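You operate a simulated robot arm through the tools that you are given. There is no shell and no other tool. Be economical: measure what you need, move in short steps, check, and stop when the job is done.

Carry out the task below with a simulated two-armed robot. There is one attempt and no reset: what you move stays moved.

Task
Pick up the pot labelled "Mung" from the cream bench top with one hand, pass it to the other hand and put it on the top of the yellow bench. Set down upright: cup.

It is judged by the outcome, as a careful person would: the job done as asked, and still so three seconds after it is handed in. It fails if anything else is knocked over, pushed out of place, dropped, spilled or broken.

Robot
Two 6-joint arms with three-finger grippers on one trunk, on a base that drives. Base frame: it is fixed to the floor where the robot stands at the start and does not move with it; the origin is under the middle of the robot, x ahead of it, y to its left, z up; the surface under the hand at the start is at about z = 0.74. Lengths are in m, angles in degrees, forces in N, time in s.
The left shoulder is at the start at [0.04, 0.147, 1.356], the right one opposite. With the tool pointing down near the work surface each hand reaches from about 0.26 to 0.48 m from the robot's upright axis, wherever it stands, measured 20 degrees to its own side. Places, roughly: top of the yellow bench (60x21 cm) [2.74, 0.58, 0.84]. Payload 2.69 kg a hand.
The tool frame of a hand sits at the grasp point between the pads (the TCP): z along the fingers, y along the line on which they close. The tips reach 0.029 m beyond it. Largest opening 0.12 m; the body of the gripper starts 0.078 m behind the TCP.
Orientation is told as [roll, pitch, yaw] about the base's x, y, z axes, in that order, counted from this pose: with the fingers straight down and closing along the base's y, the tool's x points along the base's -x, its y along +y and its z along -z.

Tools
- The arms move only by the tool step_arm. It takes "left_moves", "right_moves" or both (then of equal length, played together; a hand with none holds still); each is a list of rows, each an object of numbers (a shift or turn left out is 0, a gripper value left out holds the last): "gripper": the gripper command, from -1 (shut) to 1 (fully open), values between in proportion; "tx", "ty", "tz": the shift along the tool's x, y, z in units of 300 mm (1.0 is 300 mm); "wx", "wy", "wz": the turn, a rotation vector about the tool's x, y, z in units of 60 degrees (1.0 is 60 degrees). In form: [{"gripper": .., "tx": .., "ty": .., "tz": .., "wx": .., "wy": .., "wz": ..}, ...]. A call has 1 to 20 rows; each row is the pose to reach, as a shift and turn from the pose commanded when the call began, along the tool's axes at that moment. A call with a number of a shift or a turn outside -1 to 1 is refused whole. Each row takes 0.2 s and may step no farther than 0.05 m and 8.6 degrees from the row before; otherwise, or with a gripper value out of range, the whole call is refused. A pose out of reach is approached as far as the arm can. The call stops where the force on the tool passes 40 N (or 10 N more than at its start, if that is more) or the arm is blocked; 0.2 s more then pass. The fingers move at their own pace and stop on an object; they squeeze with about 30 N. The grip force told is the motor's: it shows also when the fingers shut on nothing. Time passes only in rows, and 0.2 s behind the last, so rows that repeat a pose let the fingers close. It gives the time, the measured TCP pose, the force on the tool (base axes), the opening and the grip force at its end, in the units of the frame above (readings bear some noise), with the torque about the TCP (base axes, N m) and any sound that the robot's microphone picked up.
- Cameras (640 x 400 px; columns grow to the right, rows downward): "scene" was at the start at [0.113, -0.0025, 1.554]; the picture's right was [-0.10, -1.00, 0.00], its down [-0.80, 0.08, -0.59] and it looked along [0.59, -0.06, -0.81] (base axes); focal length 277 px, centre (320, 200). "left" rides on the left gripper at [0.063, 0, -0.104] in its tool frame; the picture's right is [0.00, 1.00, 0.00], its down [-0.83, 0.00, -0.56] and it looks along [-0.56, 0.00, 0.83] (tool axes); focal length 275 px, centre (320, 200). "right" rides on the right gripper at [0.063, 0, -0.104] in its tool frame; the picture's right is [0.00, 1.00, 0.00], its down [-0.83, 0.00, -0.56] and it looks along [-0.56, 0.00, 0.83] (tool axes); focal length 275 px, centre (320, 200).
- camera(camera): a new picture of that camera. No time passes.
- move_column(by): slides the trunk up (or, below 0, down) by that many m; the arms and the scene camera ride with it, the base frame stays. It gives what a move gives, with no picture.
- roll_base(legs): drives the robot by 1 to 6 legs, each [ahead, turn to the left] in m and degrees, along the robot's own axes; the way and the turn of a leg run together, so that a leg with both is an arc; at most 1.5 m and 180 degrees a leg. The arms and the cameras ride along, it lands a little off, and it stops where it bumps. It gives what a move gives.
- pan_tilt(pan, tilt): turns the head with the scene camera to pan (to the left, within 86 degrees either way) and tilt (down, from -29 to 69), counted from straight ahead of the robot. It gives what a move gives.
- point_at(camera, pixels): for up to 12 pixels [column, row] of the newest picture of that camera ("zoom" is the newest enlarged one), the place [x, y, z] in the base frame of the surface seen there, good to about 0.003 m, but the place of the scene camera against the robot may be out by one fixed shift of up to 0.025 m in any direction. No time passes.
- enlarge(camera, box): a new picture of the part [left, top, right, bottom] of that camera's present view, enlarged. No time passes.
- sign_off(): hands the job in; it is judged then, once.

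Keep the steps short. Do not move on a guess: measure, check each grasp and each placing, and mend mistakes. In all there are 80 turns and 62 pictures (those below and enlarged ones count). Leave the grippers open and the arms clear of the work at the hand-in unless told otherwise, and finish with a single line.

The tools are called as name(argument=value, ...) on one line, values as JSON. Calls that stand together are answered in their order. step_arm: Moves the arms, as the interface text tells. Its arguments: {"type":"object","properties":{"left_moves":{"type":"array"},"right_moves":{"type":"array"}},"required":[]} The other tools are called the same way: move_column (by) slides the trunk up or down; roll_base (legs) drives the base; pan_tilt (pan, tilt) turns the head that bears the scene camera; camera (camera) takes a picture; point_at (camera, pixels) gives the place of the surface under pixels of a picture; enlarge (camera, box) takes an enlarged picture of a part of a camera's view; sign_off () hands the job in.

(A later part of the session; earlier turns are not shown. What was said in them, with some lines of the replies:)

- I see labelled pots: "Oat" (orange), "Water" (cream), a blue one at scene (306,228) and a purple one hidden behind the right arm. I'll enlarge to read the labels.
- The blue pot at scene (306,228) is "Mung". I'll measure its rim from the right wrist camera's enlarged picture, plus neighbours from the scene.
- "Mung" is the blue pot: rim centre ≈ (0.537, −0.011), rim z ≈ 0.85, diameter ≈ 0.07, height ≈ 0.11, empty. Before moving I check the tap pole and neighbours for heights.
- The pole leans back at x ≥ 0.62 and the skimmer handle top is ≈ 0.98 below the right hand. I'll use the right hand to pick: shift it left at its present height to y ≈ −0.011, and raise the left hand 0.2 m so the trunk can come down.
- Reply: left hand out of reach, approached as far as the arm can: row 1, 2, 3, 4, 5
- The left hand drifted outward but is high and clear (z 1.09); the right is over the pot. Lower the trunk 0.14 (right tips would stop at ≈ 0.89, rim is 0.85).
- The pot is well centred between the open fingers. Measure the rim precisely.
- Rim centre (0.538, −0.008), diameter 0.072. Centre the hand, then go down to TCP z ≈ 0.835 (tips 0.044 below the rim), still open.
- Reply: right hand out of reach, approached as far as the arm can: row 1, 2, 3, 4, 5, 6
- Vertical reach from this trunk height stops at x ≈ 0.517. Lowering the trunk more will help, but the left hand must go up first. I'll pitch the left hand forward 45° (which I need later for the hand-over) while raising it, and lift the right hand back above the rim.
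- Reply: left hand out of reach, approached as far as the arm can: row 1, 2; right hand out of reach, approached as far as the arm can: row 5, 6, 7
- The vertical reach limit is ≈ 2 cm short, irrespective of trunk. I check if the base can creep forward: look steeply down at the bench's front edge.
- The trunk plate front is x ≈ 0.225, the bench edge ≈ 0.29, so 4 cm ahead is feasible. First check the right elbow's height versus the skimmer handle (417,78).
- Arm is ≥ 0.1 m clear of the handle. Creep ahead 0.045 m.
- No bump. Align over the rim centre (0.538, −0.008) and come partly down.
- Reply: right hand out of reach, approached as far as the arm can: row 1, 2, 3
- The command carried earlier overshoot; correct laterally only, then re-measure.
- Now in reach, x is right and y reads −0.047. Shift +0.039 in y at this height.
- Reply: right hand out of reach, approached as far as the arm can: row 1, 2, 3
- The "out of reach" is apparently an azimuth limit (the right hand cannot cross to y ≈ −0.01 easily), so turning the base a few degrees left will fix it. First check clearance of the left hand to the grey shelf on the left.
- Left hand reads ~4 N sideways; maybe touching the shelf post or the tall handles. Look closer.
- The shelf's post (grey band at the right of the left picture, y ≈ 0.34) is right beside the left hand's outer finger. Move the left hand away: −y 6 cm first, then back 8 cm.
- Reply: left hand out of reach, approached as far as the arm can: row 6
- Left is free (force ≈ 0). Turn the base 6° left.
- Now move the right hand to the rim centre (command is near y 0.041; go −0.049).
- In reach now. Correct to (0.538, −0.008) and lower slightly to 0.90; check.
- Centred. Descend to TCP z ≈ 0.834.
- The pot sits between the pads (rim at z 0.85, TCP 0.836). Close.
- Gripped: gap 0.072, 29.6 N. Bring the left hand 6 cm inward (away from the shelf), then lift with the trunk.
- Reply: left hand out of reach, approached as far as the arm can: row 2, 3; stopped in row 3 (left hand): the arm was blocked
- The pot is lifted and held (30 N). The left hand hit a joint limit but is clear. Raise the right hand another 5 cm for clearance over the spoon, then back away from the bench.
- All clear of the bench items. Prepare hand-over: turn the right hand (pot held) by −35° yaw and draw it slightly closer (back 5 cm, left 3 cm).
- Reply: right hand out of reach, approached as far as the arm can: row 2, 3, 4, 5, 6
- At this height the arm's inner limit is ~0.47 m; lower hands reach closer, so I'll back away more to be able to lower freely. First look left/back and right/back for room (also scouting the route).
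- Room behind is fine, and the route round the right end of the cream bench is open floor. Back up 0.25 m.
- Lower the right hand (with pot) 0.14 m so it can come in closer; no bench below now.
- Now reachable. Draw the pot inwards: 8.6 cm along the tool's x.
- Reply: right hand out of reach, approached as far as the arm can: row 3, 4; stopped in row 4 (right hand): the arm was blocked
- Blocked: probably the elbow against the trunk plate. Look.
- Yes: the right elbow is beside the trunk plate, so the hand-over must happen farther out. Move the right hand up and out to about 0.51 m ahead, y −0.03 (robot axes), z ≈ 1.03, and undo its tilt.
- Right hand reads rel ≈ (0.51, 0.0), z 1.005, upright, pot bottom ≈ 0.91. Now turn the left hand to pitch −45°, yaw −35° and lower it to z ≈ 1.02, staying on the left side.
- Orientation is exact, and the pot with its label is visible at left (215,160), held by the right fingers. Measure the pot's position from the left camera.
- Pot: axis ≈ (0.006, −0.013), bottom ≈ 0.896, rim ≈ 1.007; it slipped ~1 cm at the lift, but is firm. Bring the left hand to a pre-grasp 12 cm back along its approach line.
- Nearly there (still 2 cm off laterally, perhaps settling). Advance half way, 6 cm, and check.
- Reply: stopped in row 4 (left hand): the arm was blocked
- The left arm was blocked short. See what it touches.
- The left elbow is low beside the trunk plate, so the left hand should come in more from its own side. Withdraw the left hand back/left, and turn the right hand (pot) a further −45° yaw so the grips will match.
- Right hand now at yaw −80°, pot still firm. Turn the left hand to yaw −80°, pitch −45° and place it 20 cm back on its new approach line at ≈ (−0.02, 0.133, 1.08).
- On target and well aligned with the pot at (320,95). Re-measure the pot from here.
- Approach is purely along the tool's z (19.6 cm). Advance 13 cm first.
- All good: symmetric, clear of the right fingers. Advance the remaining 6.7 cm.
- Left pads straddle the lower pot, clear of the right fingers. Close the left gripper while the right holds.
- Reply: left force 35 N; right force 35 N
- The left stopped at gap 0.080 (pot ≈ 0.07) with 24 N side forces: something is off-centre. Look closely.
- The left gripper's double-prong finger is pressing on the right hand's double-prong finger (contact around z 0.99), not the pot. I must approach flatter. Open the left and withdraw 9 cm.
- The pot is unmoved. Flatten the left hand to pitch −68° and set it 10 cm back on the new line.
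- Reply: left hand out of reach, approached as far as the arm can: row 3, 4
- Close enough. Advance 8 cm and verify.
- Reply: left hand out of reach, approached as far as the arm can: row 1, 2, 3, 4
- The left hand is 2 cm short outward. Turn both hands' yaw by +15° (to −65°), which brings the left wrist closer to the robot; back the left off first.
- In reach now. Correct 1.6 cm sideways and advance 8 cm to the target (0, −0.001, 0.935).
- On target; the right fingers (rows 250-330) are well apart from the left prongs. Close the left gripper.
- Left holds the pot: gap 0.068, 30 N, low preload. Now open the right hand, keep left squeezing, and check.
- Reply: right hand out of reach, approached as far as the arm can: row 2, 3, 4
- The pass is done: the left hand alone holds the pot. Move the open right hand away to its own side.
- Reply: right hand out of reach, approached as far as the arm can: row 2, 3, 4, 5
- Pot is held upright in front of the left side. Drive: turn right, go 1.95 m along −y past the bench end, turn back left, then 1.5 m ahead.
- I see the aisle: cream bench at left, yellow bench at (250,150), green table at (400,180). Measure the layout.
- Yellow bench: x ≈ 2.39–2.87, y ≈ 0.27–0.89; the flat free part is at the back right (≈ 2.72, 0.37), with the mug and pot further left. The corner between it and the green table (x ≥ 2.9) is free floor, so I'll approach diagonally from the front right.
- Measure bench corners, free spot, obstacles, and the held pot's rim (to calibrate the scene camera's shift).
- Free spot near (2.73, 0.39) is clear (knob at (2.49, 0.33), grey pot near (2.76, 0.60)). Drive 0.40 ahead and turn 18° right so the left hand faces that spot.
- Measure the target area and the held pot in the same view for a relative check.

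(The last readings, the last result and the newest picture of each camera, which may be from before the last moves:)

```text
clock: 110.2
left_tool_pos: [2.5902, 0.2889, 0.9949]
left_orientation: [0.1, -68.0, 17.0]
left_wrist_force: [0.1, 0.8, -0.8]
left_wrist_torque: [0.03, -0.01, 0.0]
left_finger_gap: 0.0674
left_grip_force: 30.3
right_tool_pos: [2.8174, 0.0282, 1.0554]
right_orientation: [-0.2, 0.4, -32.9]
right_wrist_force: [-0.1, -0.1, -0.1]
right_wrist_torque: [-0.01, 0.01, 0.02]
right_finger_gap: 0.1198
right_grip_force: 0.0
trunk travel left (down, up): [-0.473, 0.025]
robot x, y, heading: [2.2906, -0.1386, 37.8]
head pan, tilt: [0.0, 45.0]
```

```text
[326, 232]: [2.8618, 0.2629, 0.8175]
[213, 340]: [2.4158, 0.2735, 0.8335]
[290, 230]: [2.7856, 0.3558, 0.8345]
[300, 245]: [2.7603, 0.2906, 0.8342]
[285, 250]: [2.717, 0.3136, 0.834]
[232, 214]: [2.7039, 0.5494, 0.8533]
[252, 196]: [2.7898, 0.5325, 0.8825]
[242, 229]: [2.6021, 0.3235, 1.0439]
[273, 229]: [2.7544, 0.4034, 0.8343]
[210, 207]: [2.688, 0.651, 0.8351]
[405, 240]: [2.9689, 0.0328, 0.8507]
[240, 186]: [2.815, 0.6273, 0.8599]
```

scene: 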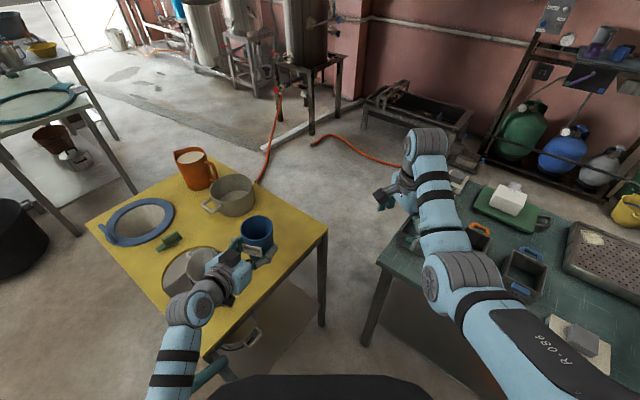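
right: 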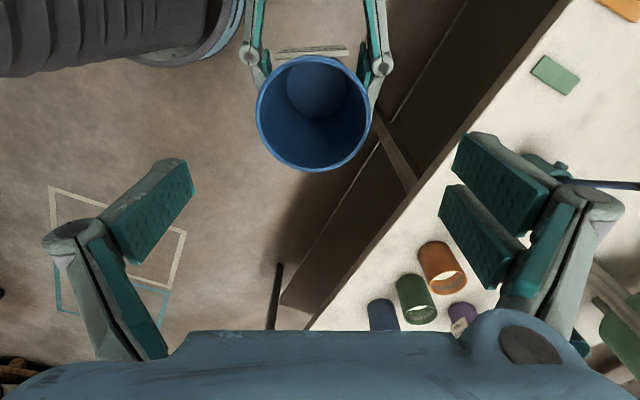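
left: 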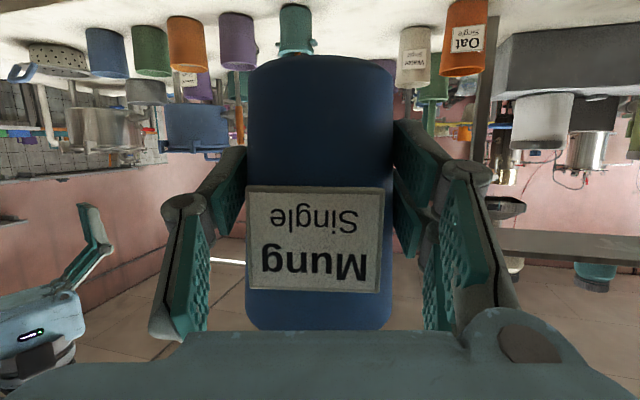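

Target pot axis (2.71, 0.375). Move the left hand horizontally there at the present height (pot bottom ≈ 0.955).

step_arm(left_moves=[{"gripper": -1, "tx": -0.04, "ty": 0.039, "tz": 0.098}, {"gripper": -1, "tx": -0.08, "ty": 0.078, "tz": 0.196}, {"gripper": -1, "tx": -0.12, "ty": 0.117, "tz": 0.295}, {"gripper": -1, "tx": -0.159, "ty": 0.156, "tz": 0.393}, {"gripper": -1, "tx": -0.159, "ty": 0.156, "tz": 0.393}])

enlarge(camera="scene", box=[120, 120, 360, 330])

```text
clock: 111.4
left_tool_pos: [2.7, 0.3719, 0.9957]
left_orientation: [0.2, -68.1, 16.8]
left_wrist_force: [0.4, -0.7, 0.0]
left_wrist_torque: [-0.01, 0.0, 0.0]
left_finger_gap: 0.0675
left_grip_force: 30.1
right_tool_pos: [2.8197, 0.029, 1.0558]
right_orientation: [-0.1, 0.4, -32.9]
right_wrist_force: [-0.6, -0.5, 0.3]
right_wrist_torque: [-0.03, 0.04, -0.01]
right_finger_gap: 0.12
right_grip_force: 0.0
trunk travel left (down, up): [-0.473, 0.025]
robot x, y, heading: [2.2904, -0.1428, 37.7]
head pan, tilt: [0.0, 45.0]
```

```text
1.90 times, centred on (240, 225) of scene
```

zoom: 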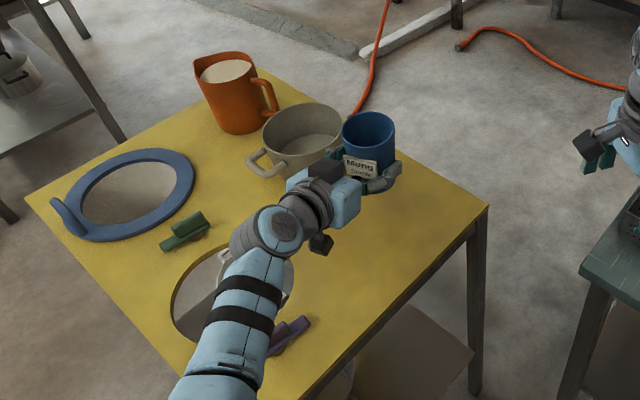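

Pot is over the free spot. Before lowering the trunk, check how high the left forearm/elbow is over the bench and what's under the right arm.

point_at(camera="zoom", pixels=[[250, 320], [225, 385], [200, 390], [270, 235], [322, 248], [295, 330], [325, 170], [340, 245]])

point_at(camera="scene", pixels=[[180, 345], [165, 395], [480, 228], [520, 260], [510, 190], [385, 205]])

```text
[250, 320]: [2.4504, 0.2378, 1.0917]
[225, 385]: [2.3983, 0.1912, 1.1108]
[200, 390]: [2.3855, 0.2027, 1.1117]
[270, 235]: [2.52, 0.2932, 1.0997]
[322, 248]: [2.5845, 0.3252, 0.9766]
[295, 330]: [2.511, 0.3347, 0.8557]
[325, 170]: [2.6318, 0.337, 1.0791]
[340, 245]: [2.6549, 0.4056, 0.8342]
```

```text
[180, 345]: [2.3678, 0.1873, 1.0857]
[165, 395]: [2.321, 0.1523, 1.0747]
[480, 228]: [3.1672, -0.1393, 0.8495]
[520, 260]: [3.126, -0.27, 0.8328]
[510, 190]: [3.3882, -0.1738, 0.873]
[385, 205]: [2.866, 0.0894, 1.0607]
```

Forearm underside stays ≥ 2 cm clear of everything after lowering. Lower the trunk 0.09 m (pot bottom to ≈ 0.865).

move_column(by=-0.09)

enlarge(camera="scene", box=[120, 100, 380, 300])

```text
clock: 112.7
left_tool_pos: [2.6997, 0.3718, 0.9043]
left_orientation: [0.2, -68.1, 16.8]
left_wrist_force: [0.5, 0.6, -0.3]
left_wrist_torque: [0.02, -0.01, 0.02]
left_finger_gap: 0.0673
left_grip_force: 30.2
right_tool_pos: [2.8191, 0.029, 0.9669]
right_orientation: [-0.1, 0.4, -33.0]
right_wrist_force: [0.7, -1.0, 0.2]
right_wrist_torque: [0.01, 0.0, -0.01]
right_finger_gap: 0.1199
right_grip_force: 0.1
trunk travel left (down, up): [-0.383, 0.115]
robot x, y, heading: [2.2885, -0.1437, 37.4]
head pan, tilt: [0.0, 45.0]
```

```text
2.00 times, centred on (250, 200) of scene
```

zoom: 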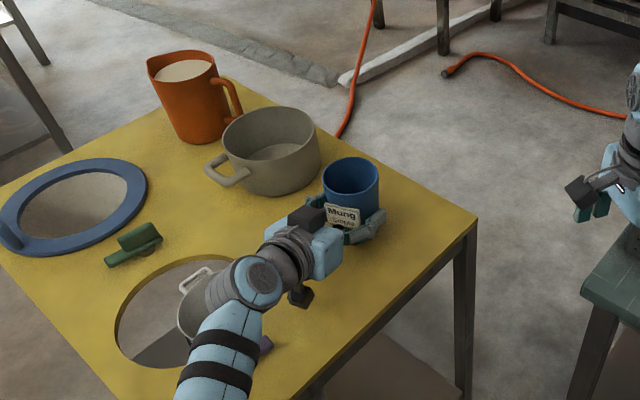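

Clear all round. Lower 18 mm with the arm and read the force.

step_arm(left_moves=[{"gripper": -1, "tx": 0.0185, "tz": 0.0075}, {"gripper": -1, "tx": 0.037, "tz": 0.015}, {"gripper": -1, "tx": 0.0463, "tz": 0.0187}, {"gripper": -1, "tx": 0.0556, "tz": 0.0225}, {"gripper": -1, "tx": 0.0556, "tz": 0.0225}])

```text
clock: 113.9
left_tool_pos: [2.6995, 0.3727, 0.8893]
left_orientation: [0.4, -68.3, 16.6]
left_wrist_force: [2.7, 3.7, 15.4]
left_wrist_torque: [-0.14, -0.34, 0.12]
left_finger_gap: 0.0674
left_grip_force: 30.2
right_tool_pos: [2.8165, 0.0266, 0.9665]
right_orientation: [0.0, 0.4, -32.8]
right_wrist_force: [-0.7, -0.2, 0.0]
right_wrist_torque: [-0.05, 0.0, -0.01]
right_finger_gap: 0.1201
right_grip_force: 0.0
trunk travel left (down, up): [-0.383, 0.115]
robot x, y, heading: [2.2903, -0.1399, 37.7]
head pan, tilt: [0.0, 45.0]
```

Contact under the pot (15 N up, located at the pot's axis), so it stands on the bench (z ≈ 0.848). Ease off 2 mm, then open gently.

step_arm(left_moves=[{"gripper": -1, "tx": -0.0062, "tz": -0.0025}, {"gripper": -1, "tx": -0.0062, "tz": -0.0025}, {"gripper": 0.25, "tx": -0.0062, "tz": -0.0025}, {"gripper": 0.5, "tx": -0.0062, "tz": -0.0025}, {"gripper": 1, "tx": -0.0062, "tz": -0.0025}, {"gripper": 1, "tx": -0.0062, "tz": -0.0025}])

camera(camera="left")

```text
clock: 115.3
left_tool_pos: [2.6976, 0.3727, 0.8887]
left_orientation: [0.3, -67.9, 16.8]
left_wrist_force: [-0.2, -0.5, -0.9]
left_wrist_torque: [-0.01, 0.05, 0.0]
left_finger_gap: 0.1196
left_grip_force: 0.1
right_tool_pos: [2.8175, 0.0289, 0.9648]
right_orientation: [-0.1, 0.5, -32.9]
right_wrist_force: [-0.1, -0.3, -0.6]
right_wrist_torque: [-0.03, 0.03, 0.01]
right_finger_gap: 0.12
right_grip_force: 0.1
trunk travel left (down, up): [-0.383, 0.115]
robot x, y, heading: [2.2881, -0.1468, 37.9]
head pan, tilt: [0.0, 45.0]
```

```text
7 pictures are left
```

left: 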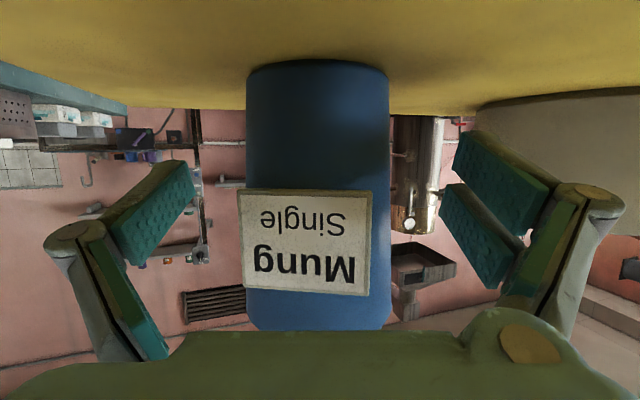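

The pot stands freely on the yellow top; fingers fully open. Withdraw straight back along the fingers (rising), 10 cm, then raise.

step_arm(left_moves=[{"gripper": 1, "tz": -0.07}, {"gripper": 1, "tz": -0.15}, {"gripper": 1, "tz": -0.25}, {"gripper": 1, "tz": -0.36}, {"gripper": 1, "tz": -0.4, "tx": -0.1}, {"gripper": 1, "tz": -0.4, "tx": -0.2}])

move_column(by=0.09)

camera(camera="scene")

camera(camera="left")

```text
clock: 116.7
left_tool_pos: [2.6145, 0.3443, 0.9892]
left_orientation: [0.2, -68.0, 16.8]
left_wrist_force: [0.1, 0.8, 0.2]
left_wrist_torque: [0.0, -0.02, -0.05]
left_finger_gap: 0.12
left_grip_force: 0.0
right_tool_pos: [2.8191, 0.0279, 0.9654]
right_orientation: [0.0, 0.5, -32.9]
right_wrist_force: [-0.3, -0.5, -0.9]
right_wrist_torque: [-0.02, 0.01, -0.02]
right_finger_gap: 0.1201
right_grip_force: 0.1
trunk travel left (down, up): [-0.383, 0.115]
robot x, y, heading: [2.2915, -0.1417, 37.8]
head pan, tilt: [0.0, 45.0]
```

```text
clock: 117.9
left_tool_pos: [2.6139, 0.3456, 1.0806]
left_orientation: [0.2, -68.0, 16.7]
left_wrist_force: [0.7, -0.1, 0.0]
left_wrist_torque: [0.01, 0.0, -0.01]
left_finger_gap: 0.1199
left_grip_force: 0.1
right_tool_pos: [2.8179, 0.0273, 1.056]
right_orientation: [-0.1, 0.4, -33.0]
right_wrist_force: [0.5, -0.5, -0.1]
right_wrist_torque: [-0.02, 0.03, -0.02]
right_finger_gap: 0.1201
right_grip_force: 0.0
trunk travel left (down, up): [-0.473, 0.025]
robot x, y, heading: [2.2904, -0.1456, 37.3]
head pan, tilt: [0.0, 45.0]
```

```text
6 pictures are left
```

scene: 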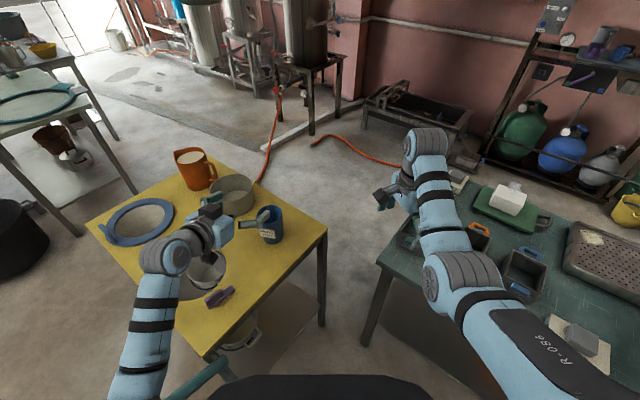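

```text
5 pictures are left
```

left: 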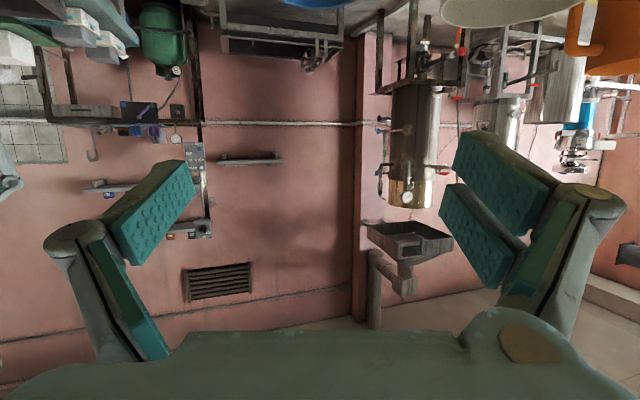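

The pot stands upright at scene (270,225), other items untouched. Back the robot 0.3 m so the arms are clear, then a final look.

roll_base(legs=[[-0.3, 0]])

enlarge(camera="scene", box=[140, 60, 440, 250])

```text
clock: 120.0
left_tool_pos: [2.3792, 0.1629, 1.0786]
left_orientation: [0.0, -67.8, 16.9]
left_wrist_force: [0.0, 1.0, 0.6]
left_wrist_torque: [-0.01, 0.04, -0.01]
left_finger_gap: 0.1198
left_grip_force: 0.0
right_tool_pos: [2.5834, -0.1535, 1.0552]
right_orientation: [-0.1, 0.6, -32.9]
right_wrist_force: [0.5, 0.2, 0.1]
right_wrist_torque: [-0.01, 0.04, -0.01]
right_finger_gap: 0.12
right_grip_force: 0.1
trunk travel left (down, up): [-0.473, 0.025]
robot x, y, heading: [2.0525, -0.3256, 37.9]
head pan, tilt: [0.0, 45.0]
```

```text
2.11 times, centred on (290, 155) of scene
```

zoom: 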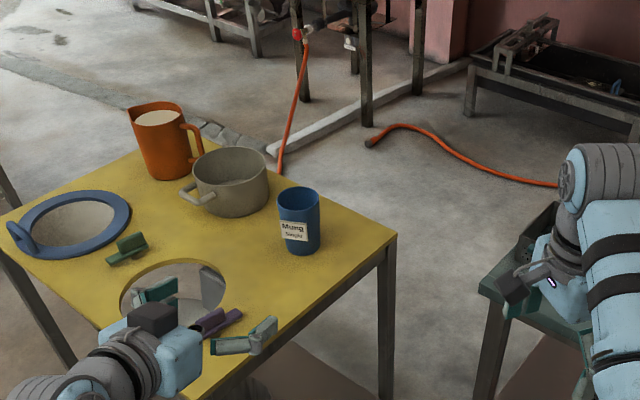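

The "Mung" pot stands upright on the yellow bench, both grippers are open, and the arms are clear. Hand in.

sign_off()

```text
The job is handed in.
```

The "Mung" pot was picked up with the right hand, passed to the left, and now stands upright on the yellow bench top, with nothing else seen disturbed; the job is handed in.
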